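You operate a simulated robot arm through the tools that you are given. There is no shell and no other tool.

Carry out the task below with a simulated two-armed robot. There is one attempt and no reset: what you move stays moved.

TASK
Hold the white tray on the free end of the lane bench steady with one hand and put the yellow cloth from the shelf of the shaft bench in it with the other.

It is judged by the outcome, as a careful person would: the job done as asked, and still so three seconds after it is handed in. It fails if anything else is knocked over, pushed out of place, dropped, spilled or broken. Flat cloth is picked up by pressing the open fingertips on it (5 to 10 N) and closing them slowly along it; thin cloth reads only 2 to 8 mm in the jaws.

THE ROBOT
Two 7-joint arms with two-finger grippers on one trunk, on a base that moves. Base frame: it is fixed to the floor where the robot stands at the start and does not move with it; the origin is under the middle of the robot, x ahead of it, y to its left, z up; the surface under the hand at the start is at about z = 0.85. Readings come in m, degrees, newtons and seconds.
The left shoulder is at the start at [0.107, 0.175, 0.999], the right one opposite. With the tool pointing down near the work surface each hand reaches from about 0.1 to 0.9 m from the robot's upright axis, wherever it stands, measured 20 degrees to its own side. Places, roughly: white tray [0.75, -3.25, 1]. Payload 2.94 kg a hand.
The TCP of each hand is the grasp point between the finger pads, 0.03 m short of the fingertips. In the tool frame z runs along the fingers and y along their closing line. The gripper opens to 0.138 m; its body begins 0.109 m behind the TCP.
Orientation is told as [roll, pitch, yaw] about the base's x, y, z axes, in that order, counted from this pose: with the fingers straight down and closing along the base's y, the tool's x points along the base's -x, its y along +y and its z along -z.

THE INTERFACE
- The arms move only by the tool step_arm. It takes "left_plan", "right_plan" or both (then of equal length, played together; a hand with none holds still); each is a list that holds one entry, the list of rows, each a list of 7 numbers: the shift along the base's x, y, z in m, then the turn, a rotation vector about the base's x, y, z in degrees, then the closure, from 0 (fully open) to 1 (shut). In form: [[[x, y, z, rx, ry, rz, grip], ...]]. A call has 1 to 20 rows; each row shifts and turns the commanded pose from where the row before left it. Rows are played at 5 a second. More than 0.05 m and 8.6 degrees between two rows, or a gripper value outside its range, and nothing of the call is played. A pose out of reach is approached as far as the arm can. The call stops where the force on the tool passes 40 N (or 10 N more than at its start, if that is more) or the arm is blocked; 0.2 s more then pass. Each finger travels about 0.045 m/s and halts on what it meets, pressing with about 22 N; the grip force reading is that of the motor and also rises with nothing between the fingers. The clock runs only during rows and for 0.2 s after the last one: add rows that do not move to give the fingers time. It gives the time, the measured TCP pose, the force on the tool (base axes), the opening and the grip force at its end, in the units of the frame above (readings bear some noise), with the torque about the TCP (base axes, N m) and any sound that the robot's microphone picked up.
- Cameras (640 x 400 px; columns grow to the right, rows downward): "scene" is now at [0.2393, -0.0011, 1.4563]; the picture's right is [-0.02, -1.00, -0.00], its down [-0.86, 0.02, -0.50] and it looks along [0.50, -0.01, -0.86] (base axes); focal length 274 px, centre (320, 200). "left" rides on the left gripper at [0.071, -0.019, -0.146] in its tool frame; the picture's right is [0.26, 0.96, 0.00], its down [-0.85, 0.23, -0.48] and it looks along [-0.46, 0.12, 0.88] (tool axes); focal length 280 px, centre (320, 200). "right" rides on the right gripper at [0.071, 0.019, -0.146] in its tool frame; the picture's right is [-0.26, 0.97, 0.00], its down [-0.85, -0.23, -0.48] and it looks along [-0.46, -0.12, 0.88] (tool axes); focal length 280 px, centre (320, 200). There is no depth. A picture from a camera that has moved, and an enlarged one, comes with that camera's place and axes in the base frame and with its lens.
- camera(camera): a new picture of that camera. It takes no simulated time.
- move_column(by): moves the trunk up (or, below 0, down) by that many m; the arms and the scene camera ride with it, the base frame stays. It gives what a move gives, with no picture.
- drive_base(legs): drives the robot by 1 to 6 legs, each [ahead, turn to the left] in m and degrees, along the robot's own axes; the way and the turn of a leg run together, so that a leg with both is an arc; at most 1.5 m and 180 degrees a leg. The arms and the cameras ride along, it lands a little off, and it stops where it bumps. It gives what a move gives.
- head_to(pan, tilt): turns the head with the scene camera to pan (to the left, within 120 degrees either way) and tilt (down, from -29 to 69), counted from straight ahead of the robot (the tilt from the chest, where the trunk bows). It gives what a move gives.
- enlarge(camera, box): a new picture of the part [left, top, right, bottom] of that camera's present view, enlarged. It takes no simulated time.
- job_done(): hands the job in; it is judged then, once.

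Nothing tells you exact positions but the pictures and the camera data. Unless the task says otherwise, let go and move clear before handing in.

The tools are called after ">>>" as name(argument=value, ...) on one line, values as JSON. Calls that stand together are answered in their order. step_arm: Moves the arms, as the interface text tells. Its arguments: {"type":"object","properties":{"left_plan":{"type":"array","items":{"type":"array","items":{"type":"array","items":{"type":"number"}}}},"right_plan":{"type":"array","items":{"type":"array","items":{"type":"array","items":{"type":"number"}}}}},"required":[]} The other tools are called the same way: move_column (by) moves the trunk up or down; drive_base (legs) drives the base; head_to (pan, tilt) turns the head that bears the scene camera; camera (camera) takes a picture; enlarge (camera, box) takes an enlarged picture of a part of a camera's view; job_done () hands the job in.

At the start:

```text
t: 0.0
left_tcp_pos: [0.5949, 0.1435, 1.0007]
left_orientation: [0.0, 0.1, 0.0]
left_ft_force: [0.4, 0.5, 0.5]
left_wrist_torque: [0.01, 0.01, -0.03]
left_opening: 0.1378
left_gripper_force: 0.0
right_tcp_pos: [0.4363, -0.2621, 0.9993]
right_orientation: [-0.1, 0.0, 0.0]
right_ft_force: [-0.4, 0.6, -0.4]
right_wrist_torque: [-0.02, -0.02, 0.02]
right_opening: 0.1382
right_gripper_force: 0.0
trunk travel left (down, up): [-0.175, 0.559]
robot x, y, heading: [-0.0004, 0.0025, 0.2]
head pan, tilt (commanded): [-1.0, 59.8]
```

scene: 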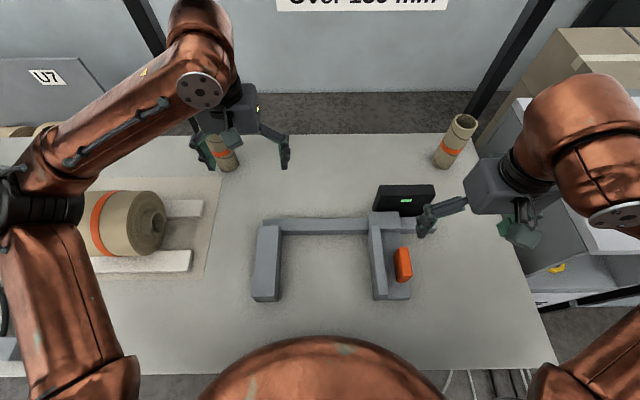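
right: 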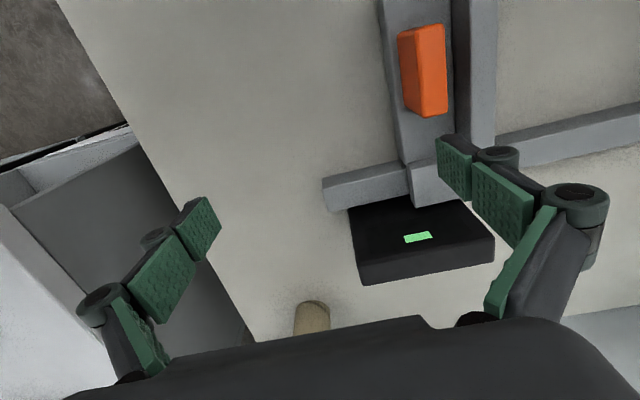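
left: 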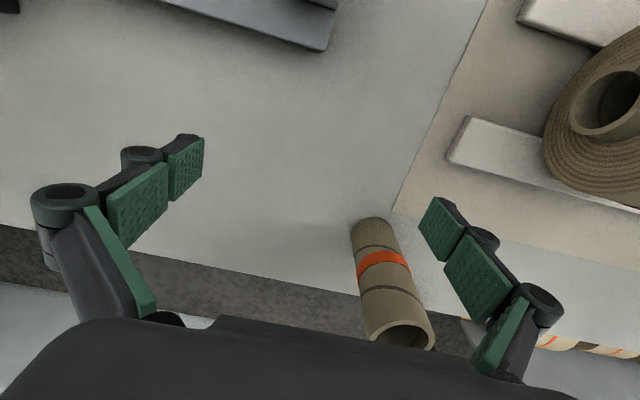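

I see the bench in front with a fixture, rolls and tubes, and to the right a shelf unit with something yellow on it. I take the tray to be far to the right, near [0.75, -3.25, 1]; next I look around with the head.

>>> head_to(pan=-60, tilt=30)

>>> camera(camera="scene")

```text
t: 1.3
left_tcp_pos: [0.5951, 0.1413, 0.9998]
left_orientation: [0.0, 0.1, 0.1]
left_ft_force: [-0.2, -0.6, 0.1]
left_wrist_torque: [0.03, -0.01, 0.03]
left_opening: 0.1381
left_gripper_force: 0.0
right_tcp_pos: [0.4373, -0.2622, 1.0002]
right_orientation: [0.0, 0.0, 0.0]
right_ft_force: [0.5, 0.1, -0.6]
right_wrist_torque: [0.0, 0.01, -0.01]
right_opening: 0.1378
right_gripper_force: 0.2
trunk travel left (down, up): [-0.175, 0.559]
robot x, y, heading: [0.0035, 0.0013, 0.1]
head pan, tilt (commanded): [-60.0, 30.0]
```

```text
taken
camera scene: at [0.2177, -0.0782, 1.498], right [-0.87, -0.5, 0.0], down [-0.25, 0.43, -0.87], along [0.43, -0.75, -0.5], focal length 274 px, centre (320, 200)
```

scene: 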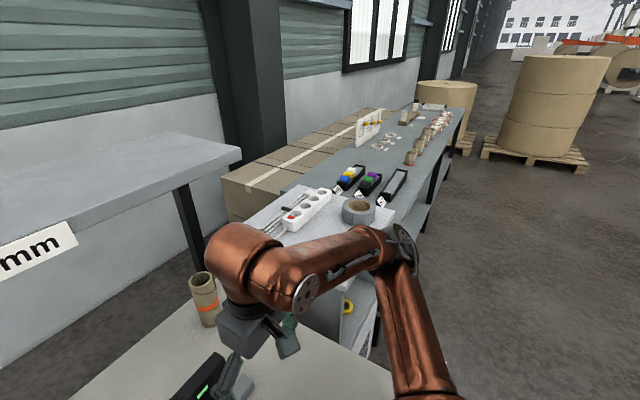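

There is another long bench to the right with boxes, bins and small items. I keep looking at different head angles to find the tray, the bench labels and the cloth.

>>> head_to(pan=-85, tilt=20)

>>> camera(camera="scene")

>>> enlarge(camera="scene", box=[100, 80, 420, 280])

```text
t: 2.2
left_tcp_pos: [0.5947, 0.1425, 0.9992]
left_orientation: [0.0, 0.0, 0.0]
left_ft_force: [-0.5, -0.1, -0.2]
left_wrist_torque: [0.0, 0.02, -0.03]
left_opening: 0.1377
left_gripper_force: 0.1
right_tcp_pos: [0.4379, -0.2625, 0.9993]
right_orientation: [0.1, -0.1, 0.0]
right_ft_force: [-0.1, -0.3, 0.9]
right_wrist_torque: [-0.03, -0.01, 0.0]
right_opening: 0.1381
right_gripper_force: 0.1
trunk travel left (down, up): [-0.175, 0.559]
robot x, y, heading: [0.0011, 0.0048, 0.0]
head pan, tilt (commanded): [-85.0, 20.0]
```

```text
taken
camera scene: at [0.1806, -0.0927, 1.5141], right [-1.0, -0.09, 0.0], down [-0.03, 0.34, -0.94], along [0.08, -0.94, -0.34], focal length 274 px, centre (320, 200)
```

scene: 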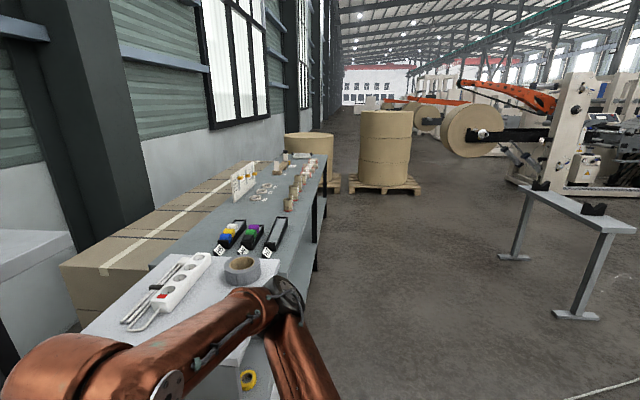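

```text
2.00 times, centred on (260, 180) of scene
camera zoom: at [0.1806, -0.0927, 1.5141], right [-1.0, -0.09, 0.0], down [-0.03, 0.34, -0.94], along [0.08, -0.94, -0.34], focal length 548 px, centre (440, 240)
```

zoom: 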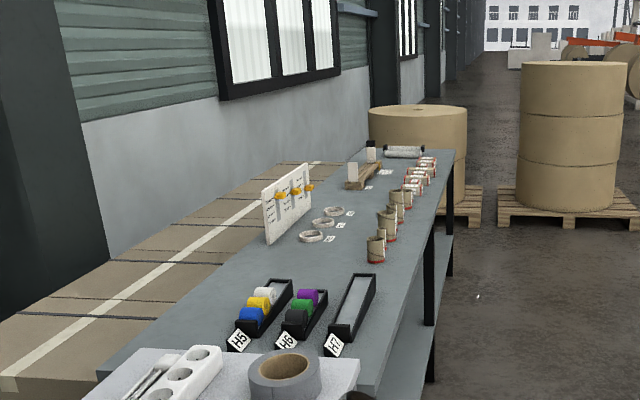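

The long grey bench runs off to the right, with a whitish object at its far end around y = -3. I now look behind-right, left and the rest for the shaft bench and the yellow cloth.

>>> enlarge(camera="scene", box=[240, 130, 340, 192])

>>> head_to(pan=-120, tilt=20)

>>> camera(camera="scene")

>>> head_to(pan=0, tilt=15)

>>> camera(camera="scene")

>>> head_to(pan=60, tilt=25)

>>> camera(camera="scene")

>>> head_to(pan=115, tilt=25)

>>> camera(camera="scene")

```text
6.40 times, centred on (290, 161) of scene
camera zoom: at [0.1806, -0.0927, 1.5141], right [-1.0, -0.09, 0.0], down [-0.03, 0.34, -0.94], along [0.08, -0.94, -0.34], focal length 1754 px, centre (512, 450)
```

zoom: 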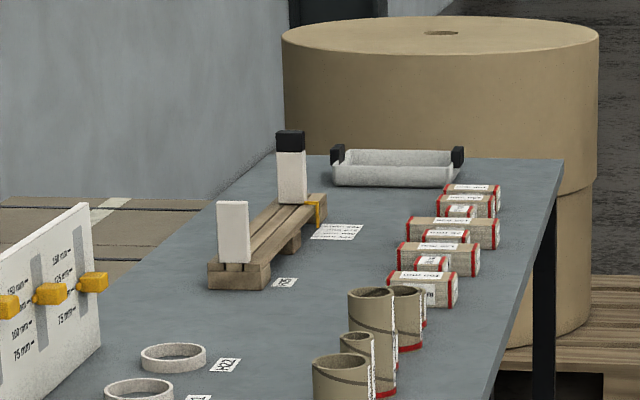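

```text
t: 3.2
left_tcp_pos: [0.5936, 0.1433, 1.0001]
left_orientation: [-0.1, 0.0, 0.0]
left_ft_force: [0.0, 0.2, 0.6]
left_wrist_torque: [-0.03, -0.01, 0.0]
left_opening: 0.138
left_gripper_force: 0.1
right_tcp_pos: [0.4371, -0.263, 1.0008]
right_orientation: [-0.1, 0.0, 0.0]
right_ft_force: [1.1, 0.2, 0.4]
right_wrist_torque: [0.0, -0.03, 0.0]
right_opening: 0.1379
right_gripper_force: 0.0
trunk travel left (down, up): [-0.175, 0.559]
robot x, y, heading: [-0.0011, -0.0007, 0.0]
head pan, tilt (commanded): [-120.0, 20.0]
```

```text
taken
camera scene: at [0.126, -0.0806, 1.5141], right [-0.87, 0.5, 0.0], down [0.17, 0.3, -0.94], along [-0.47, -0.81, -0.34], focal length 274 px, centre (320, 200)
```

scene: 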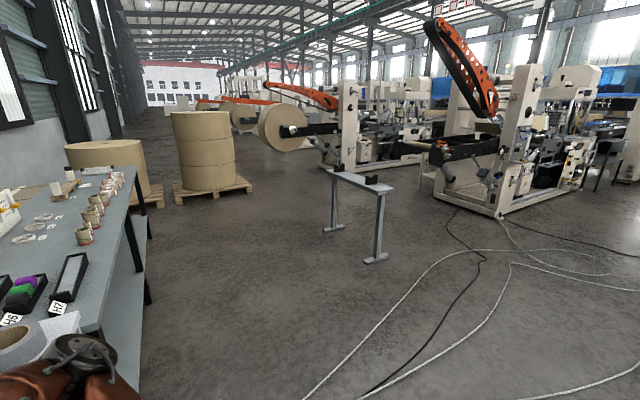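

```text
t: 5.2
left_tcp_pos: [0.5948, 0.1426, 1.0001]
left_orientation: [0.0, 0.1, 0.0]
left_ft_force: [-1.0, 0.9, 0.6]
left_wrist_torque: [0.02, -0.01, 0.01]
left_opening: 0.1379
left_gripper_force: 0.0
right_tcp_pos: [0.4368, -0.2632, 0.999]
right_orientation: [0.1, 0.1, 0.0]
right_ft_force: [-0.1, 0.5, 0.7]
right_wrist_torque: [0.01, -0.02, 0.0]
right_opening: 0.138
right_gripper_force: 0.1
trunk travel left (down, up): [-0.175, 0.559]
robot x, y, heading: [-0.0027, 0.001, -0.3]
head pan, tilt (commanded): [0.0, 15.0]
```

```text
taken
camera scene: at [0.2659, 0.0, 1.5223], right [0.0, -1.0, 0.0], down [-0.26, 0.0, -0.97], along [0.97, 0.0, -0.26], focal length 274 px, centre (320, 200)
```

scene: 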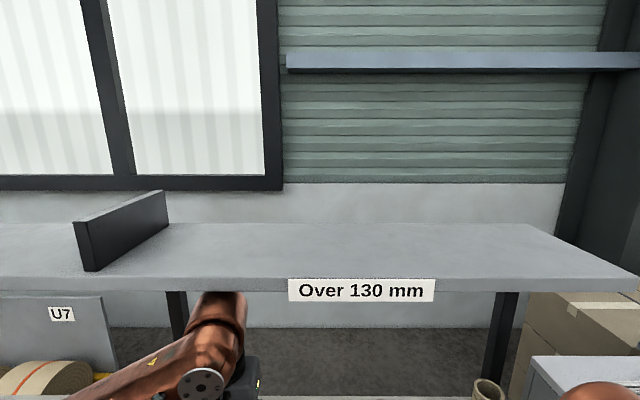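

```text
t: 6.5
left_tcp_pos: [0.594, 0.1421, 1.0002]
left_orientation: [-0.1, 0.0, 0.0]
left_ft_force: [-0.7, 0.0, -0.2]
left_wrist_torque: [0.02, -0.02, 0.0]
left_opening: 0.138
left_gripper_force: 0.1
right_tcp_pos: [0.4375, -0.2625, 0.9997]
right_orientation: [-0.1, 0.0, -0.1]
right_ft_force: [-0.6, -0.4, -0.6]
right_wrist_torque: [0.03, -0.02, -0.01]
right_opening: 0.1377
right_gripper_force: 0.1
trunk travel left (down, up): [-0.175, 0.559]
robot x, y, heading: [0.0032, 0.0023, 0.2]
head pan, tilt (commanded): [60.0, 25.0]
```

```text
taken
camera scene: at [0.2186, 0.0798, 1.5061], right [0.87, -0.5, 0.0], down [-0.21, -0.37, -0.91], along [0.45, 0.78, -0.42], focal length 274 px, centre (320, 200)
```

scene: 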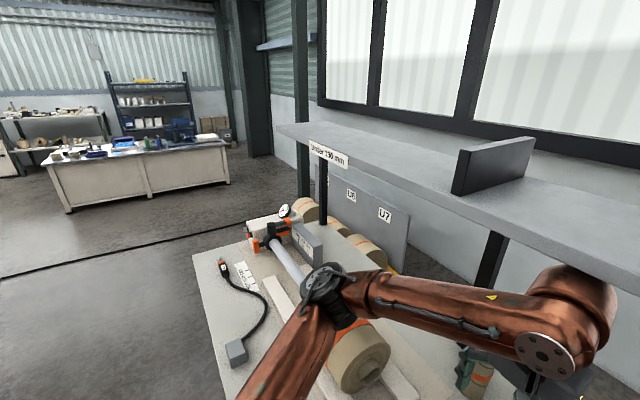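

```text
t: 7.7
left_tcp_pos: [0.5936, 0.1433, 1.0014]
left_orientation: [0.0, 0.0, 0.1]
left_ft_force: [-1.2, 0.5, 0.4]
left_wrist_torque: [-0.01, 0.0, 0.01]
left_opening: 0.1383
left_gripper_force: 0.0
right_tcp_pos: [0.4368, -0.2622, 1.0003]
right_orientation: [-0.1, 0.1, -0.1]
right_ft_force: [0.0, 0.7, -0.4]
right_wrist_torque: [0.0, 0.02, -0.03]
right_opening: 0.138
right_gripper_force: 0.0
trunk travel left (down, up): [-0.175, 0.559]
robot x, y, heading: [0.0004, 0.0004, -0.2]
head pan, tilt (commanded): [115.0, 25.0]
```

```text
taken
camera scene: at [0.1336, 0.0836, 1.5061], right [0.91, 0.42, 0.0], down [0.18, -0.38, -0.91], along [-0.38, 0.82, -0.42], focal length 274 px, centre (320, 200)
```

scene: 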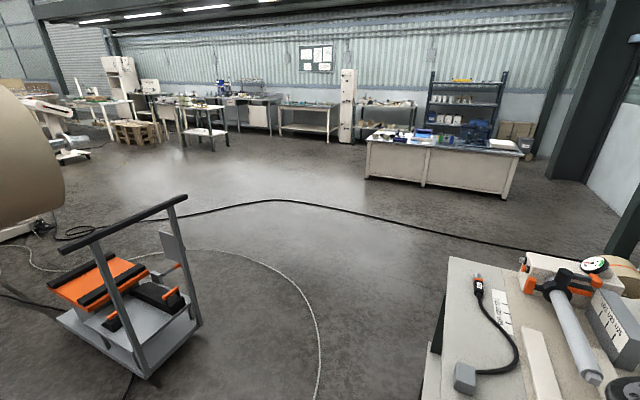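

The tray (white, with two black end handles) stands at the far end of the long grey bench; the bench ahead of me with the roll shaft has an upper shelf ("Over/Under 130 mm") with a black divider. I haven't seen the cloth yet, so I look closer at the shelf.

>>> head_to(pan=30, tilt=20)

>>> camera(camera="scene")

>>> enlarge(camera="scene", box=[0, 150, 400, 400])

```text
t: 9.3
left_tcp_pos: [0.5953, 0.1421, 1.0004]
left_orientation: [-0.1, 0.0, 0.0]
left_ft_force: [-0.4, -0.7, 0.5]
left_wrist_torque: [0.02, 0.02, 0.0]
left_opening: 0.1379
left_gripper_force: 0.0
right_tcp_pos: [0.4367, -0.2627, 0.9996]
right_orientation: [0.1, 0.0, 0.0]
right_ft_force: [-0.9, 0.2, 0.6]
right_wrist_torque: [-0.03, -0.02, 0.05]
right_opening: 0.138
right_gripper_force: 0.1
trunk travel left (down, up): [-0.175, 0.559]
robot x, y, heading: [-0.0015, -0.0, 0.1]
head pan, tilt (commanded): [30.0, 20.0]
```

```text
taken
camera scene: at [0.2531, 0.0467, 1.5142], right [0.5, -0.87, 0.0], down [-0.3, -0.17, -0.94], along [0.81, 0.47, -0.34], focal length 274 px, centre (320, 200)
```

scene: 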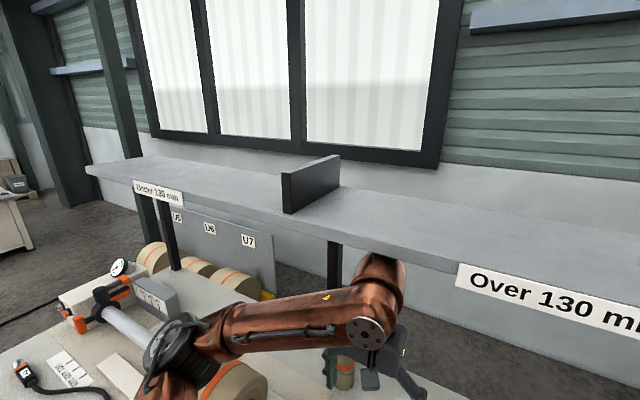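

```text
1.60 times, centred on (200, 275) of scene
camera zoom: at [0.2531, 0.0467, 1.5142], right [0.5, -0.87, 0.0], down [-0.3, -0.17, -0.94], along [0.81, 0.47, -0.34], focal length 438 px, centre (512, 80)
```

zoom: 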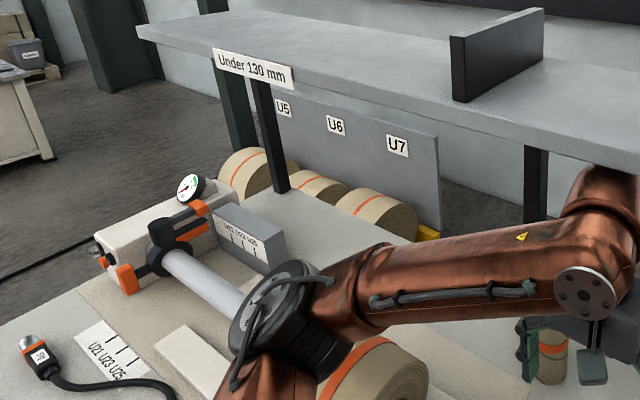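

The upper shelf shows no cloth from here, so I check the low spot with the yellow thing at the right of this bench and what lies below the bench.

>>> head_to(pan=-45, tilt=55)

>>> camera(camera="scene")

>>> head_to(pan=-80, tilt=60)

>>> camera(camera="scene")

```text
t: 10.8
left_tcp_pos: [0.5929, 0.1428, 1.0012]
left_orientation: [0.1, 0.0, 0.0]
left_ft_force: [0.1, 0.6, 0.5]
left_wrist_torque: [0.02, 0.01, -0.02]
left_opening: 0.1379
left_gripper_force: 0.1
right_tcp_pos: [0.437, -0.2632, 1.0]
right_orientation: [0.0, -0.1, -0.1]
right_ft_force: [-1.0, -0.5, 0.0]
right_wrist_torque: [0.01, 0.01, -0.02]
right_opening: 0.1381
right_gripper_force: 0.1
trunk travel left (down, up): [-0.175, 0.559]
robot x, y, heading: [0.0012, 0.0029, 0.0]
head pan, tilt (commanded): [-45.0, 55.0]
```

```text
taken
camera scene: at [0.2235, -0.0509, 1.4621], right [-0.71, -0.71, 0.0], down [-0.58, 0.58, -0.57], along [0.41, -0.41, -0.82], focal length 274 px, centre (320, 200)
```

scene: 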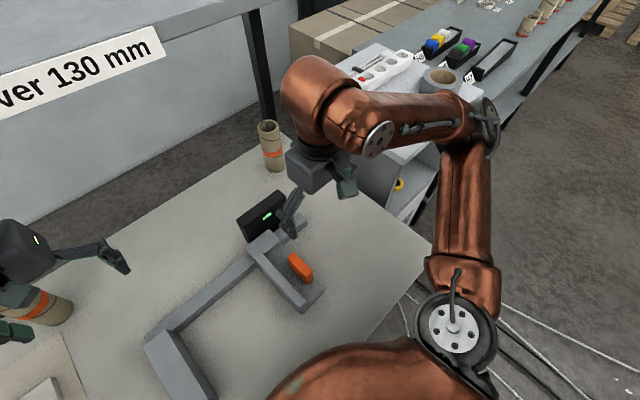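

```text
t: 11.8
left_tcp_pos: [0.5954, 0.1416, 1.0009]
left_orientation: [0.0, 0.0, 0.0]
left_ft_force: [-1.1, -0.6, 0.3]
left_wrist_torque: [0.01, 0.0, 0.03]
left_opening: 0.138
left_gripper_force: 0.0
right_tcp_pos: [0.4374, -0.2622, 0.9998]
right_orientation: [0.0, 0.0, 0.0]
right_ft_force: [0.5, -0.9, 0.0]
right_wrist_torque: [0.01, 0.01, 0.02]
right_opening: 0.1382
right_gripper_force: 0.1
trunk travel left (down, up): [-0.175, 0.559]
robot x, y, heading: [0.0014, 0.0037, -0.2]
head pan, tilt (commanded): [-80.0, 60.0]
```

```text
taken
camera scene: at [0.1841, -0.0656, 1.456], right [-0.98, -0.17, 0.0], down [-0.15, 0.85, -0.5], along [0.09, -0.49, -0.87], focal length 274 px, centre (320, 200)
```

scene: 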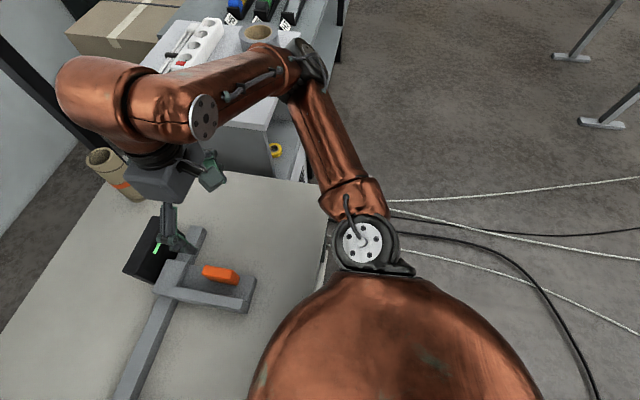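

The bench in front of me must be the shaft bench (roll on a shaft), next to it a small bench with power strip and tape, then the lane bench. I back off a little so that I can see under this bench and later raise the trunk to look over the shelf.

>>> drive_base(legs=[[-0.4, 0]])

>>> head_to(pan=0, tilt=35)

>>> camera(camera="scene")

>>> head_to(pan=40, tilt=35)

>>> camera(camera="scene")

>>> head_to(pan=-40, tilt=35)

>>> camera(camera="scene")

```text
t: 13.4
left_tcp_pos: [0.3989, 0.1452, 1.0035]
left_orientation: [0.3, -1.3, 0.3]
left_ft_force: [-1.4, -0.2, -0.8]
left_wrist_torque: [-0.01, -0.11, 0.04]
left_opening: 0.1376
left_gripper_force: 0.0
right_tcp_pos: [0.2412, -0.2643, 0.9974]
right_orientation: [-0.6, -0.9, -0.4]
right_ft_force: [-1.6, 0.3, 1.2]
right_wrist_torque: [-0.08, -0.14, 0.0]
right_opening: 0.1374
right_gripper_force: 0.0
trunk travel left (down, up): [-0.175, 0.559]
robot x, y, heading: [-0.1738, -0.0008, -0.2]
head pan, tilt (commanded): [-80.0, 60.0]
stopped in leg 1: the robot was blocked; the commanded pose is now the measured one
```

```text
t: 14.9
left_tcp_pos: [0.3895, 0.145, 1.0083]
left_orientation: [0.6, -1.8, 0.2]
left_ft_force: [0.4, 0.7, 0.5]
left_wrist_torque: [0.0, 0.0, 0.03]
left_opening: 0.1376
left_gripper_force: 0.1
right_tcp_pos: [0.2296, -0.2653, 1.0005]
right_orientation: [-0.7, -1.4, -0.4]
right_ft_force: [0.8, -0.6, 0.6]
right_wrist_torque: [-0.01, 0.02, 0.01]
right_opening: 0.1382
right_gripper_force: 0.0
trunk travel left (down, up): [-0.175, 0.559]
robot x, y, heading: [-0.1764, -0.0033, -0.4]
head pan, tilt (commanded): [0.0, 35.0]
```

```text
taken
camera scene: at [0.1281, -0.0006, 1.4857], right [0.0, -1.0, 0.0], down [-0.6, 0.0, -0.8], along [0.8, 0.0, -0.6], focal length 274 px, centre (320, 200)
```

scene: 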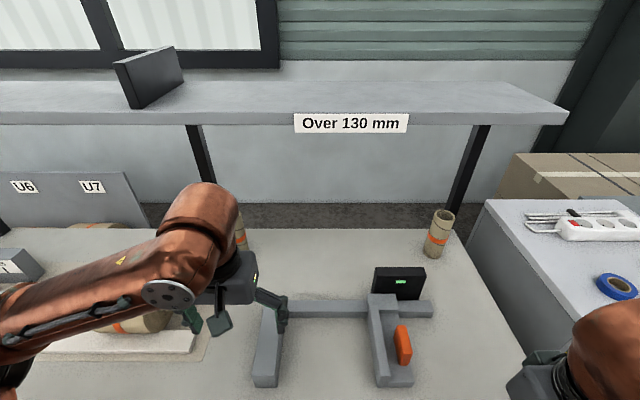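

```text
t: 16.0
left_tcp_pos: [0.3322, 0.1448, 1.038]
left_orientation: [0.5, -5.7, -0.1]
left_ft_force: [-1.0, 0.5, 4.3]
left_wrist_torque: [-0.01, -0.08, -0.01]
left_opening: 0.1378
left_gripper_force: 0.1
right_tcp_pos: [0.174, -0.2666, 1.0194]
right_orientation: [-0.9, -5.3, -0.6]
right_ft_force: [-0.5, -1.3, 3.8]
right_wrist_torque: [0.12, -0.04, 0.03]
right_opening: 0.1382
right_gripper_force: 0.1
trunk travel left (down, up): [-0.175, 0.559]
robot x, y, heading: [-0.1775, -0.0026, -0.1]
head pan, tilt (commanded): [40.0, 35.0]
```

```text
taken
camera scene: at [0.0424, 0.0559, 1.4948], right [0.64, -0.77, 0.01], down [-0.43, -0.37, -0.83], along [0.64, 0.52, -0.56], focal length 274 px, centre (320, 200)
```

scene: 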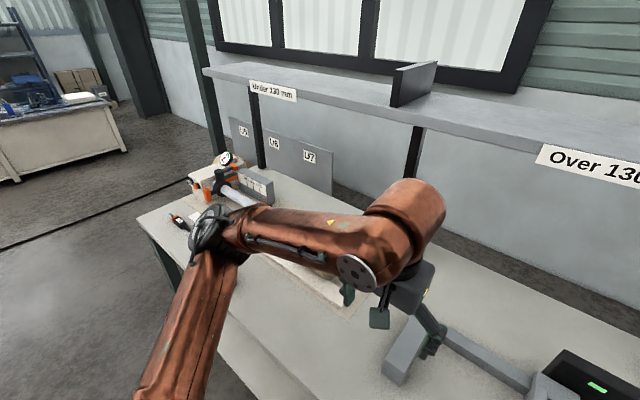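

```text
t: 17.5
left_tcp_pos: [0.3759, 0.1436, 1.017]
left_orientation: [0.5, -2.9, 0.1]
left_ft_force: [-0.2, 0.7, -0.4]
left_wrist_torque: [-0.01, -0.05, 0.01]
left_opening: 0.1382
left_gripper_force: 0.1
right_tcp_pos: [0.2182, -0.2649, 1.0064]
right_orientation: [-0.7, -2.5, -0.5]
right_ft_force: [-0.1, 0.5, -0.2]
right_wrist_torque: [0.02, -0.07, -0.02]
right_opening: 0.1379
right_gripper_force: 0.1
trunk travel left (down, up): [-0.175, 0.559]
robot x, y, heading: [-0.1748, -0.0007, -0.1]
head pan, tilt (commanded): [-40.0, 35.0]
```

```text
taken
camera scene: at [0.0964, -0.0573, 1.4879], right [-0.64, -0.76, 0.01], down [-0.46, 0.37, -0.81], along [0.61, -0.53, -0.59], focal length 274 px, centre (320, 200)
```

scene: 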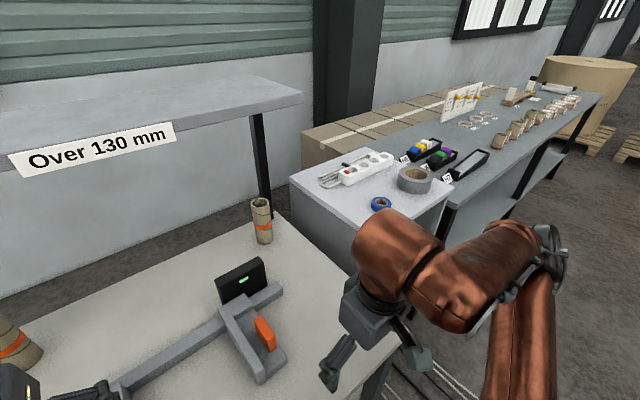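

The base was blocked from behind and the trunk seems to be rocking slightly, so I move a bit ahead again to get free of whatever is there. Then I check that the robot stands level.

>>> drive_base(legs=[[0.08, 0]])

>>> head_to(pan=-118, tilt=60)

>>> camera(camera="scene")

>>> head_to(pan=118, tilt=60)

>>> camera(camera="scene")

```text
t: 19.0
left_tcp_pos: [0.369, 0.1518, 1.0443]
left_orientation: [0.1, -8.3, 1.4]
left_ft_force: [-1.6, 1.0, 0.7]
left_wrist_torque: [-0.02, -0.14, 0.0]
left_opening: 0.1381
left_gripper_force: 0.1
right_tcp_pos: [0.223, -0.2609, 1.032]
right_orientation: [1.9, -10.3, -3.8]
right_ft_force: [-1.5, -0.1, -0.1]
right_wrist_torque: [0.01, -0.21, 0.0]
right_opening: 0.138
right_gripper_force: 0.0
trunk travel left (down, up): [-0.175, 0.559]
robot x, y, heading: [-0.0991, -0.0001, -0.2]
head pan, tilt (commanded): [-40.0, 35.0]
stopped in leg 1: the robot was blocked; the commanded pose is now the measured one
```

```text
t: 20.5
left_tcp_pos: [0.4174, 0.1566, 1.0337]
left_orientation: [-0.2, -8.4, 2.1]
left_ft_force: [0.1, -0.3, 0.2]
left_wrist_torque: [-0.02, 0.07, 0.03]
left_opening: 0.1379
left_gripper_force: 0.0
right_tcp_pos: [0.2944, -0.2539, 1.0512]
right_orientation: [6.3, -13.5, -7.2]
right_ft_force: [-0.4, 0.2, 1.4]
right_wrist_torque: [-0.04, -0.04, -0.02]
right_opening: 0.138
right_gripper_force: 0.0
trunk travel left (down, up): [-0.175, 0.559]
robot x, y, heading: [-0.0969, 0.0015, -0.2]
head pan, tilt (commanded): [-118.0, 60.0]
```

```text
taken
camera scene: at [0.2041, -0.0598, 1.45], right [-0.88, 0.47, 0.1], down [0.35, 0.76, -0.54], along [-0.33, -0.44, -0.83], focal length 274 px, centre (320, 200)
```

scene: 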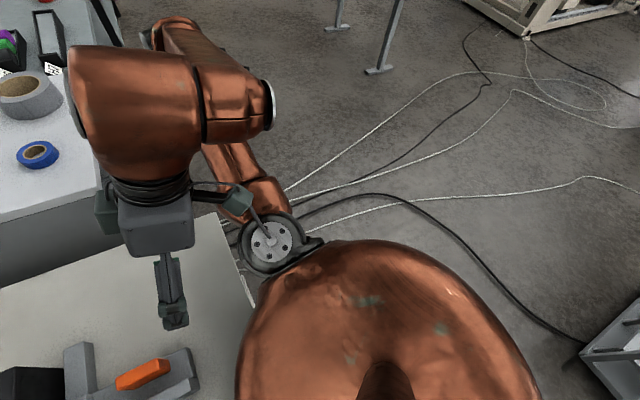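

```text
t: 23.9
left_tcp_pos: [0.3889, 0.1516, 1.0405]
left_orientation: [0.0, -6.7, 1.4]
left_ft_force: [-0.5, -0.2, -0.2]
left_wrist_torque: [-0.03, -0.04, -0.02]
left_opening: 0.1378
left_gripper_force: 0.1
right_tcp_pos: [0.2444, -0.261, 1.0312]
right_orientation: [2.0, -8.8, -3.8]
right_ft_force: [-0.7, 0.1, -0.6]
right_wrist_torque: [-0.04, -0.08, -0.02]
right_opening: 0.1378
right_gripper_force: 0.1
trunk travel left (down, up): [-0.175, 0.559]
robot x, y, heading: [-0.0987, -0.0025, -0.2]
head pan, tilt (commanded): [118.0, 60.0]
```

```text
taken
camera scene: at [0.0835, 0.0586, 1.455], right [0.88, 0.47, -0.02], down [0.39, -0.77, -0.51], along [-0.26, 0.44, -0.86], focal length 274 px, centre (320, 200)
```

scene: 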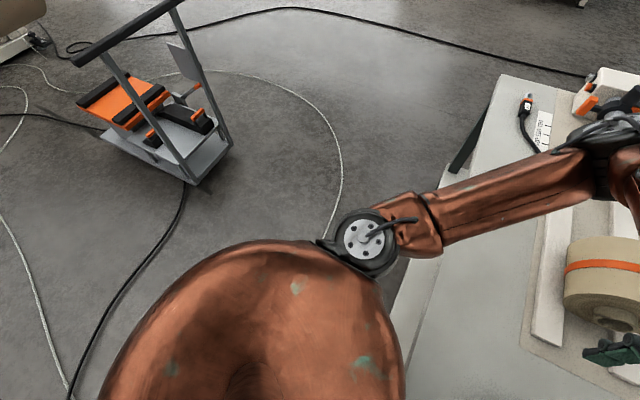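

The robot's trunk appears to sway after the stop (hand pitch changed by several degrees), with nothing obvious touching. I let it settle with a still call and read again.

>>> step_arm(left_plan=[[[0, 0, 0, 0, 0, 0, 0], [0, 0, 0, 0, 0, 0, 0], [0, 0, 0, 0, 0, 0, 0], [0, 0, 0, 0, 0, 0, 0], [0, 0, 0, 0, 0, 0, 0]]], right_plan=[[[0, 0, 0, 0, 0, 0, 0], [0, 0, 0, 0, 0, 0, 0], [0, 0, 0, 0, 0, 0, 0], [0, 0, 0, 0, 0, 0, 0], [0, 0, 0, 0, 0, 0, 0]]])

>>> head_to(pan=0, tilt=60)

>>> camera(camera="scene")

```text
t: 25.1
left_tcp_pos: [0.3576, 0.1519, 1.0511]
left_orientation: [0.0, -8.8, 1.2]
left_ft_force: [-0.5, -0.2, -1.0]
left_wrist_torque: [0.0, -0.13, 0.0]
left_opening: 0.1378
left_gripper_force: 0.1
right_tcp_pos: [0.2152, -0.2608, 1.0388]
right_orientation: [2.2, -11.1, -3.8]
right_ft_force: [-0.3, 0.1, -1.1]
right_wrist_torque: [0.0, -0.07, -0.02]
right_opening: 0.1381
right_gripper_force: 0.0
trunk travel left (down, up): [-0.175, 0.559]
robot x, y, heading: [-0.1001, -0.0002, -0.0]
head pan, tilt (commanded): [118.0, 60.0]
```

```text
t: 27.0
left_tcp_pos: [0.368, 0.151, 1.0477]
left_orientation: [-0.1, -8.2, 1.3]
left_ft_force: [-0.7, -0.3, -0.3]
left_wrist_torque: [0.04, 0.02, -0.04]
left_opening: 0.138
left_gripper_force: 0.1
right_tcp_pos: [0.2242, -0.262, 1.0352]
right_orientation: [1.9, -10.3, -3.8]
right_ft_force: [0.5, 0.3, -0.6]
right_wrist_torque: [-0.01, 0.02, -0.02]
right_opening: 0.1381
right_gripper_force: 0.0
trunk travel left (down, up): [-0.175, 0.559]
robot x, y, heading: [-0.0983, -0.0025, -0.1]
head pan, tilt (commanded): [0.0, 60.0]
```

```text
taken
camera scene: at [0.1425, -0.0005, 1.4558], right [0.0, -1.0, 0.0], down [-0.87, 0.0, -0.5], along [0.5, 0.0, -0.87], focal length 274 px, centre (320, 200)
```

scene: 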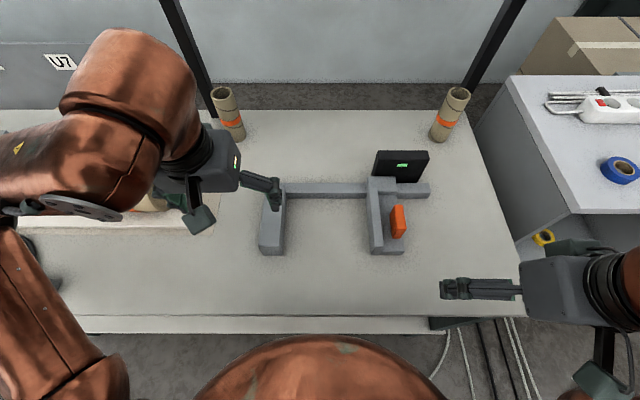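

The robot has settled level now; the arms only hold slightly pitched. I raise the trunk to look down on the upper shelf, since the hands are clear of it.

>>> move_column(by=0.4)

>>> head_to(pan=0, tilt=40)

>>> camera(camera="scene")

>>> head_to(pan=45, tilt=40)

>>> camera(camera="scene")

>>> head_to(pan=-50, tilt=40)

>>> camera(camera="scene")

```text
t: 30.9
left_tcp_pos: [0.3688, 0.1517, 1.4464]
left_orientation: [0.0, -8.1, 1.3]
left_ft_force: [0.4, 0.1, 1.1]
left_wrist_torque: [0.01, 0.01, 0.04]
left_opening: 0.138
left_gripper_force: 0.0
right_tcp_pos: [0.2238, -0.2624, 1.4338]
right_orientation: [1.7, -10.4, -3.6]
right_ft_force: [-0.1, -0.5, -0.1]
right_wrist_torque: [-0.01, -0.01, 0.02]
right_opening: 0.138
right_gripper_force: 0.0
trunk travel left (down, up): [-0.575, 0.159]
robot x, y, heading: [-0.0962, 0.0027, -0.0]
head pan, tilt (commanded): [0.0, 60.0]
```

```text
t: 31.7
left_tcp_pos: [0.3692, 0.1518, 1.4483]
left_orientation: [0.0, -8.2, 1.3]
left_ft_force: [0.1, -0.4, -0.7]
left_wrist_torque: [-0.02, 0.0, 0.01]
left_opening: 0.1378
left_gripper_force: 0.1
right_tcp_pos: [0.2226, -0.2628, 1.435]
right_orientation: [1.7, -10.4, -3.7]
right_ft_force: [0.6, -0.2, 0.3]
right_wrist_torque: [-0.01, -0.01, 0.02]
right_opening: 0.138
right_gripper_force: 0.1
trunk travel left (down, up): [-0.575, 0.159]
robot x, y, heading: [-0.0993, -0.0005, -0.0]
head pan, tilt (commanded): [0.0, 40.0]
```

```text
taken
camera scene: at [-0.0266, -0.0003, 1.8906], right [0.0, -1.0, 0.0], down [-0.64, 0.0, -0.77], along [0.77, 0.0, -0.64], focal length 274 px, centre (320, 200)
```

scene: 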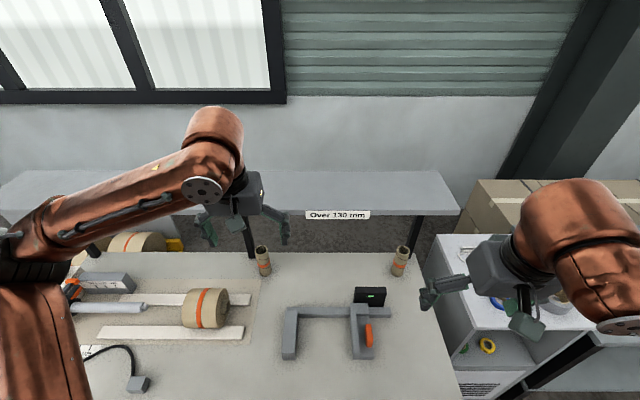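

```text
t: 32.8
left_tcp_pos: [0.3679, 0.1505, 1.4479]
left_orientation: [-0.1, -8.2, 1.2]
left_ft_force: [-0.4, 0.9, 0.3]
left_wrist_torque: [0.01, -0.01, -0.01]
left_opening: 0.138
left_gripper_force: 0.0
right_tcp_pos: [0.2244, -0.2621, 1.4348]
right_orientation: [1.7, -10.4, -3.7]
right_ft_force: [0.6, -1.0, 0.1]
right_wrist_torque: [0.02, 0.01, 0.0]
right_opening: 0.138
right_gripper_force: 0.1
trunk travel left (down, up): [-0.575, 0.159]
robot x, y, heading: [-0.095, -0.0024, -0.2]
head pan, tilt (commanded): [45.0, 40.0]
```

```text
taken
camera scene: at [-0.0512, 0.0599, 1.8907], right [0.71, -0.71, 0.0], down [-0.46, -0.45, -0.77], along [0.54, 0.54, -0.64], focal length 274 px, centre (320, 200)
```

scene: 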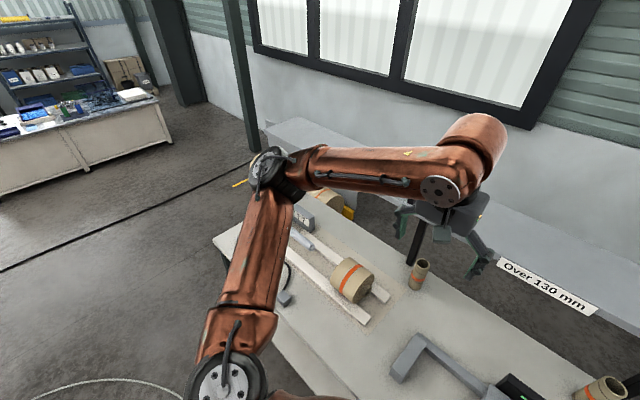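

```text
t: 34.5
left_tcp_pos: [0.3677, 0.1514, 1.4475]
left_orientation: [0.0, -8.1, 1.3]
left_ft_force: [-0.2, -0.8, -0.4]
left_wrist_torque: [-0.02, -0.01, -0.03]
left_opening: 0.138
left_gripper_force: 0.0
right_tcp_pos: [0.2235, -0.2623, 1.4341]
right_orientation: [1.7, -10.4, -3.7]
right_ft_force: [-0.3, 0.5, 0.5]
right_wrist_torque: [-0.04, 0.01, 0.02]
right_opening: 0.1381
right_gripper_force: 0.1
trunk travel left (down, up): [-0.575, 0.159]
robot x, y, heading: [-0.095, -0.003, -0.1]
head pan, tilt (commanded): [-50.0, 40.0]
```

```text
taken
camera scene: at [-0.0569, -0.0653, 1.8907], right [-0.77, -0.64, 0.0], down [-0.41, 0.49, -0.77], along [0.49, -0.59, -0.64], focal length 274 px, centre (320, 200)
```

scene: 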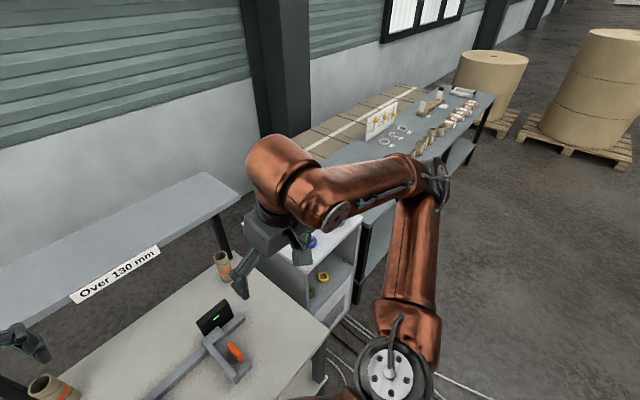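

The right part of the upper shelf is empty; yellow spots show under and behind my left arm. I enlarge there.

>>> head_to(pan=45, tilt=40)

>>> enlarge(camera="scene", box=[220, 100, 460, 250])

>>> camera(camera="left")

>>> camera(camera="right")

```text
t: 36.2
left_tcp_pos: [0.3676, 0.1513, 1.4478]
left_orientation: [0.0, -8.3, 1.3]
left_ft_force: [0.0, 0.5, 0.1]
left_wrist_torque: [0.01, 0.01, -0.03]
left_opening: 0.1378
left_gripper_force: 0.1
right_tcp_pos: [0.2247, -0.2626, 1.4337]
right_orientation: [1.7, -10.4, -3.6]
right_ft_force: [0.2, -0.5, 0.3]
right_wrist_torque: [0.03, -0.03, -0.02]
right_opening: 0.1381
right_gripper_force: 0.2
trunk travel left (down, up): [-0.575, 0.159]
robot x, y, heading: [-0.0958, 0.0014, 0.0]
head pan, tilt (commanded): [45.0, 40.0]
```

```text
2.67 times, centred on (340, 175) of scene
camera zoom: at [-0.0512, 0.0599, 1.8907], right [0.71, -0.71, 0.0], down [-0.46, -0.45, -0.77], along [0.54, 0.54, -0.64], focal length 731 px, centre (267, 267)
```

zoom: 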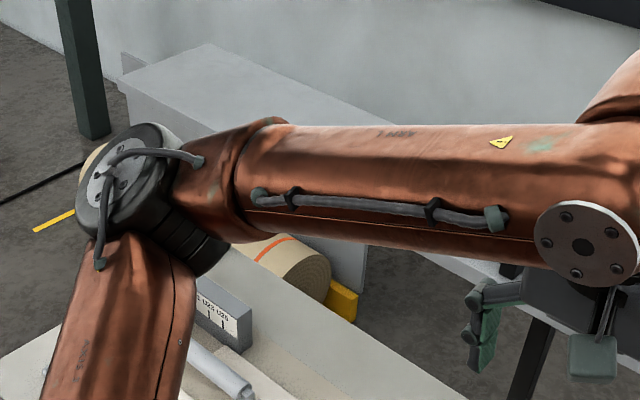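

```text
taken
camera left: at [0.2781, 0.1285, 1.5814], right [-0.28, 0.96, -0.04], down [0.77, 0.25, 0.59], along [0.58, 0.14, -0.81], focal length 280 px, centre (320, 200)
```

left: 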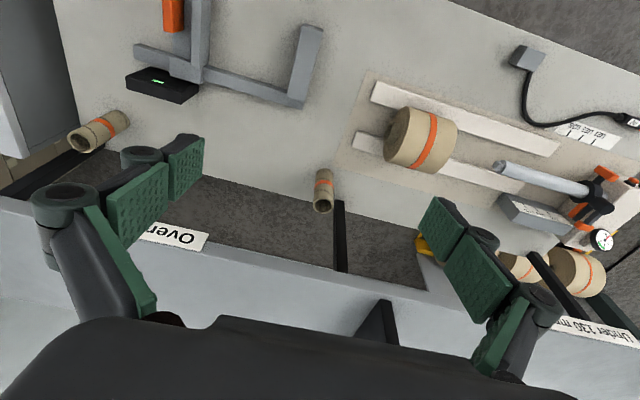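

```text
taken
camera right: at [0.1289, -0.2413, 1.5658], right [0.31, 0.95, 0.08], down [0.73, -0.29, 0.61], along [0.6, -0.14, -0.79], focal length 280 px, centre (320, 200)
```

right: 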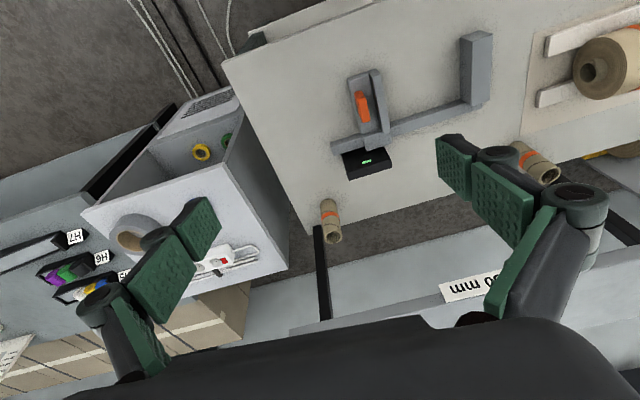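

No cloth on the visible part of the upper shelf; there seems to be a lower shelf under the bench top, which I can only see from further back and lower. I lower the trunk again and back off in small legs.

>>> move_column(by=-0.4)

>>> drive_base(legs=[[-0.1, 0]])

>>> camera(camera="scene")

```text
t: 40.0
left_tcp_pos: [0.3688, 0.1502, 1.0482]
left_orientation: [0.0, -8.2, 1.3]
left_ft_force: [0.5, 0.3, -0.2]
left_wrist_torque: [0.0, -0.02, -0.05]
left_opening: 0.138
left_gripper_force: 0.2
right_tcp_pos: [0.2647, -0.2617, 1.0032]
right_orientation: [1.3, -4.1, -3.6]
right_ft_force: [-0.2, 0.5, 0.0]
right_wrist_torque: [-0.03, -0.05, 0.0]
right_opening: 0.138
right_gripper_force: 0.0
trunk travel left (down, up): [-0.175, 0.559]
robot x, y, heading: [-0.0986, -0.0014, -0.1]
head pan, tilt (commanded): [45.0, 40.0]
```

```text
t: 41.2
left_tcp_pos: [0.2925, 0.1519, 1.038]
left_orientation: [0.1, -6.6, 1.6]
left_ft_force: [-1.1, 0.4, -0.8]
left_wrist_torque: [-0.05, -0.17, 0.03]
left_opening: 0.138
left_gripper_force: 0.0
right_tcp_pos: [0.1896, -0.2599, 0.998]
right_orientation: [1.2, -2.4, -3.2]
right_ft_force: [-2.4, 0.3, -0.9]
right_wrist_torque: [-0.02, -0.26, 0.0]
right_opening: 0.1379
right_gripper_force: 0.0
trunk travel left (down, up): [-0.175, 0.559]
robot x, y, heading: [-0.1982, 0.0009, 0.2]
head pan, tilt (commanded): [45.0, 40.0]
```

```text
taken
camera scene: at [0.0932, 0.0604, 1.4782], right [0.71, -0.71, -0.03], down [-0.48, -0.45, -0.75], along [0.52, 0.54, -0.66], focal length 274 px, centre (320, 200)
```

scene: 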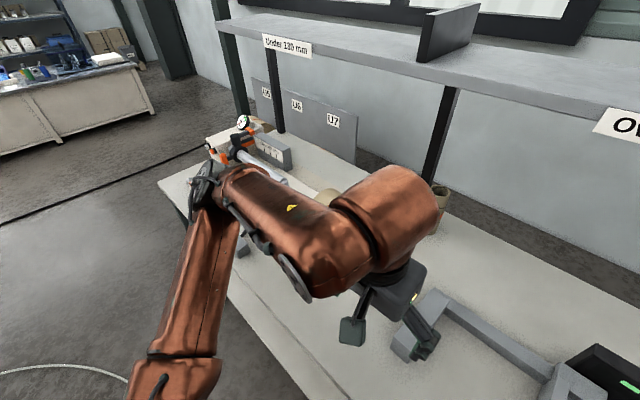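

The small leg worked. I keep backing off in small legs to get a view below the bench top.

>>> drive_base(legs=[[-0.1, 0], [-0.1, 0], [-0.1, 0]])

>>> head_to(pan=0, tilt=40)

>>> camera(camera="scene")

```text
t: 42.1
left_tcp_pos: [0.0846, 0.1558, 1.0792]
left_orientation: [0.8, -17.6, 1.6]
left_ft_force: [7.4, -5.2, -0.6]
left_wrist_torque: [0.53, 0.93, 0.19]
left_opening: 0.1379
left_gripper_force: 0.0
right_tcp_pos: [-0.0202, -0.2297, 1.1047]
right_orientation: [21.4, -30.0, -9.2]
right_ft_force: [-0.8, 7.7, 3.1]
right_wrist_torque: [-1.71, -0.01, 0.07]
right_opening: 0.138
right_gripper_force: 1.2
trunk travel left (down, up): [-0.175, 0.559]
robot x, y, heading: [-0.231, 0.0002, -0.8]
head pan, tilt (commanded): [45.0, 40.0]
stopped in leg 1: the robot was blocked; the commanded pose is now the measured one
```

```text
t: 43.2
left_tcp_pos: [0.1228, 0.162, 1.0655]
left_orientation: [0.8, -14.9, 2.5]
left_ft_force: [0.3, 0.7, -0.2]
left_wrist_torque: [-0.01, 0.05, 0.06]
left_opening: 0.1377
left_gripper_force: 0.0
right_tcp_pos: [0.0276, -0.2119, 1.1049]
right_orientation: [21.6, -29.5, -4.5]
right_ft_force: [0.5, -0.6, -0.7]
right_wrist_torque: [0.01, 0.04, 0.03]
right_opening: 0.1378
right_gripper_force: 0.1
trunk travel left (down, up): [-0.175, 0.559]
robot x, y, heading: [-0.2281, 0.0033, 0.2]
head pan, tilt (commanded): [0.0, 40.0]
```

```text
taken
camera scene: at [0.0484, 0.0007, 1.4803], right [0.0, -1.0, 0.0], down [-0.65, 0.0, -0.76], along [0.76, 0.0, -0.65], focal length 274 px, centre (320, 200)
```

scene: 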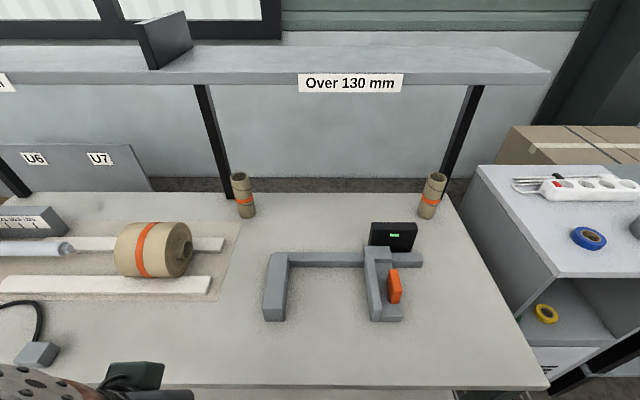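

The base stopped again while the trunk was still swinging from the last leg, so I should let it settle between drives. I wait, then check the readings and the view.

>>> step_arm(left_plan=[[[0, 0, 0, 0, 0, 0, 0], [0, 0, 0, 0, 0, 0, 0], [0, 0, 0, 0, 0, 0, 0], [0, 0, 0, 0, 0, 0, 0], [0, 0, 0, 0, 0, 0, 0], [0, 0, 0, 0, 0, 0, 0], [0, 0, 0, 0, 0, 0, 0], [0, 0, 0, 0, 0, 0, 0], [0, 0, 0, 0, 0, 0, 0], [0, 0, 0, 0, 0, 0, 0]]], right_plan=[[[0, 0, 0, 0, 0, 0, 0], [0, 0, 0, 0, 0, 0, 0], [0, 0, 0, 0, 0, 0, 0], [0, 0, 0, 0, 0, 0, 0], [0, 0, 0, 0, 0, 0, 0], [0, 0, 0, 0, 0, 0, 0], [0, 0, 0, 0, 0, 0, 0], [0, 0, 0, 0, 0, 0, 0], [0, 0, 0, 0, 0, 0, 0], [0, 0, 0, 0, 0, 0, 0]]])

>>> head_to(pan=0, tilt=65)

>>> camera(camera="scene")

>>> camera(camera="right")

>>> camera(camera="left")

```text
t: 43.5
left_tcp_pos: [0.1004, 0.1617, 1.0738]
left_orientation: [0.6, -16.6, 2.3]
left_ft_force: [-0.4, -0.2, 0.5]
left_wrist_torque: [0.02, 0.02, -0.02]
left_opening: 0.1379
left_gripper_force: 0.0
right_tcp_pos: [0.0015, -0.211, 1.1088]
right_orientation: [21.6, -31.0, -4.6]
right_ft_force: [-1.6, -0.4, 1.8]
right_wrist_torque: [-0.02, -0.21, -0.06]
right_opening: 0.1374
right_gripper_force: 0.1
trunk travel left (down, up): [-0.175, 0.559]
robot x, y, heading: [-0.2278, 0.0005, -0.1]
head pan, tilt (commanded): [0.0, 40.0]
stopped in row 1 (right hand): the arm was blocked; the commanded pose is now the measured one
```

```text
t: 44.4
left_tcp_pos: [0.1071, 0.1605, 1.0705]
left_orientation: [0.7, -16.0, 2.5]
left_ft_force: [-0.2, 0.0, 0.2]
left_wrist_torque: [-0.02, -0.01, 0.02]
left_opening: 0.1381
left_gripper_force: 0.2
right_tcp_pos: [0.0087, -0.2105, 1.108]
right_orientation: [21.5, -30.7, -4.7]
right_ft_force: [-0.4, 0.1, 0.4]
right_wrist_torque: [-0.01, -0.01, 0.03]
right_opening: 0.138
right_gripper_force: 0.0
trunk travel left (down, up): [-0.175, 0.559]
robot x, y, heading: [-0.2294, -0.0024, 0.2]
head pan, tilt (commanded): [0.0, 65.0]
```

```text
taken
camera scene: at [0.0041, 0.001, 1.4504], right [0.0, -1.0, 0.0], down [-0.91, 0.0, -0.42], along [0.42, 0.0, -0.91], focal length 274 px, centre (320, 200)
```

scene: 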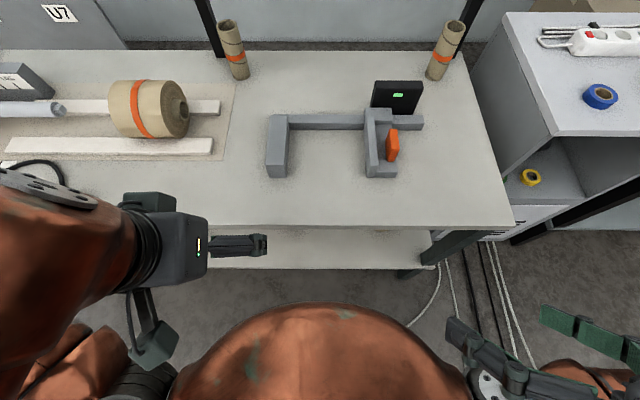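

```text
taken
camera right: at [-0.1272, -0.2365, 1.195], right [0.12, 0.89, 0.44], down [0.51, -0.43, 0.74], along [0.85, 0.14, -0.51], focal length 280 px, centre (320, 200)
```

right: 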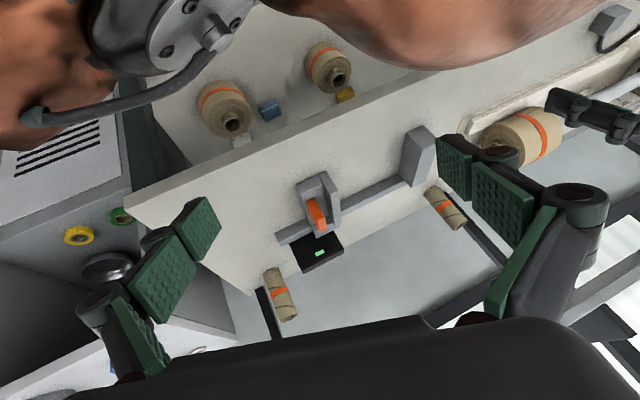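

```text
taken
camera left: at [0.0001, 0.1356, 1.1899], right [-0.3, 0.95, -0.06], down [0.67, 0.25, 0.69], along [0.68, 0.16, -0.72], focal length 280 px, centre (320, 200)
```

left: 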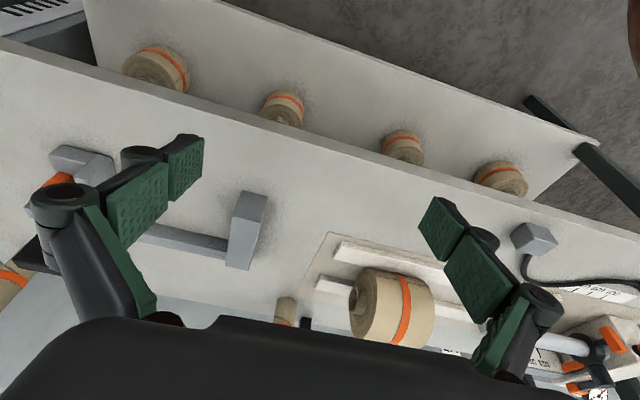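

The lower shelf under the bench is visible in the wrist pictures: cores lie on it, and between them something blue and something yellow (the cloth, roughly at [0.6, 0.2, 0.3]). First I bring both hands into level, comfortable poses ahead, because the right arm is folded against my own body.

>>> step_arm(left_plan=[[[0.02, 0, 0, 0, 2.6, -0.4, 0], [0.03, 0, 0, 0, 2.6, -0.4, 0], [0.03, 0, 0, 0, 2.6, -0.4, 0], [0.03, 0, 0, 0, 2.6, -0.4, 0], [0.03, 0, 0, 0, 2.6, -0.4, 0], [0.03, 0, 0, 0, 2.6, -0.4, 0], [0, 0, 0, 0, 0, 0, 0], [0, 0, 0, 0, 0, 0, 0], [0, 0, 0, 0, 0, 0, 0]]], right_plan=[[[0.02, -0.005, 0, -3.3, 5.2, -0.2, 0], [0.03, -0.005, 0, -3.3, 5.2, -0.2, 0], [0.03, -0.005, 0, -3.3, 5.2, -0.2, 0], [0.03, -0.01, -0.01, -3.3, 5.2, -0.2, 0], [0.03, -0.01, -0.01, -3.3, 5.2, -0.2, 0], [0.03, -0.01, -0.01, -3.2, 5.2, -0.2, 0], [0, 0, 0, 0, 0, 0, 0], [0, 0, 0, 0, 0, 0, 0], [0, 0, 0, 0, 0, 0, 0]]])

>>> camera(camera="scene")

```text
t: 46.4
left_tcp_pos: [0.2788, 0.1636, 1.0676]
left_orientation: [1.0, -0.5, 0.0]
left_ft_force: [-0.1, -0.7, -0.1]
left_wrist_torque: [0.01, 0.01, -0.02]
left_opening: 0.1382
left_gripper_force: 0.1
right_tcp_pos: [0.1793, -0.2569, 1.076]
right_orientation: [0.1, 0.1, 0.1]
right_ft_force: [0.1, 0.3, -0.1]
right_wrist_torque: [0.0, -0.02, 0.01]
right_opening: 0.1379
right_gripper_force: 0.1
trunk travel left (down, up): [-0.175, 0.559]
robot x, y, heading: [-0.2296, 0.0037, 0.2]
head pan, tilt (commanded): [0.0, 65.0]
```

```text
taken
camera scene: at [0.0037, 0.0009, 1.4504], right [0.0, -1.0, 0.0], down [-0.91, 0.0, -0.42], along [0.42, 0.0, -0.91], focal length 274 px, centre (320, 200)
```

scene: 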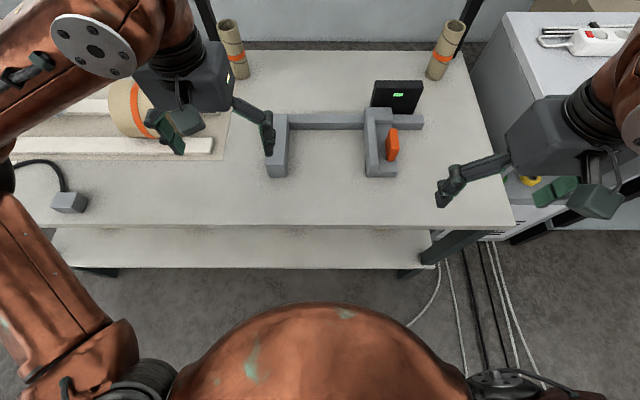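

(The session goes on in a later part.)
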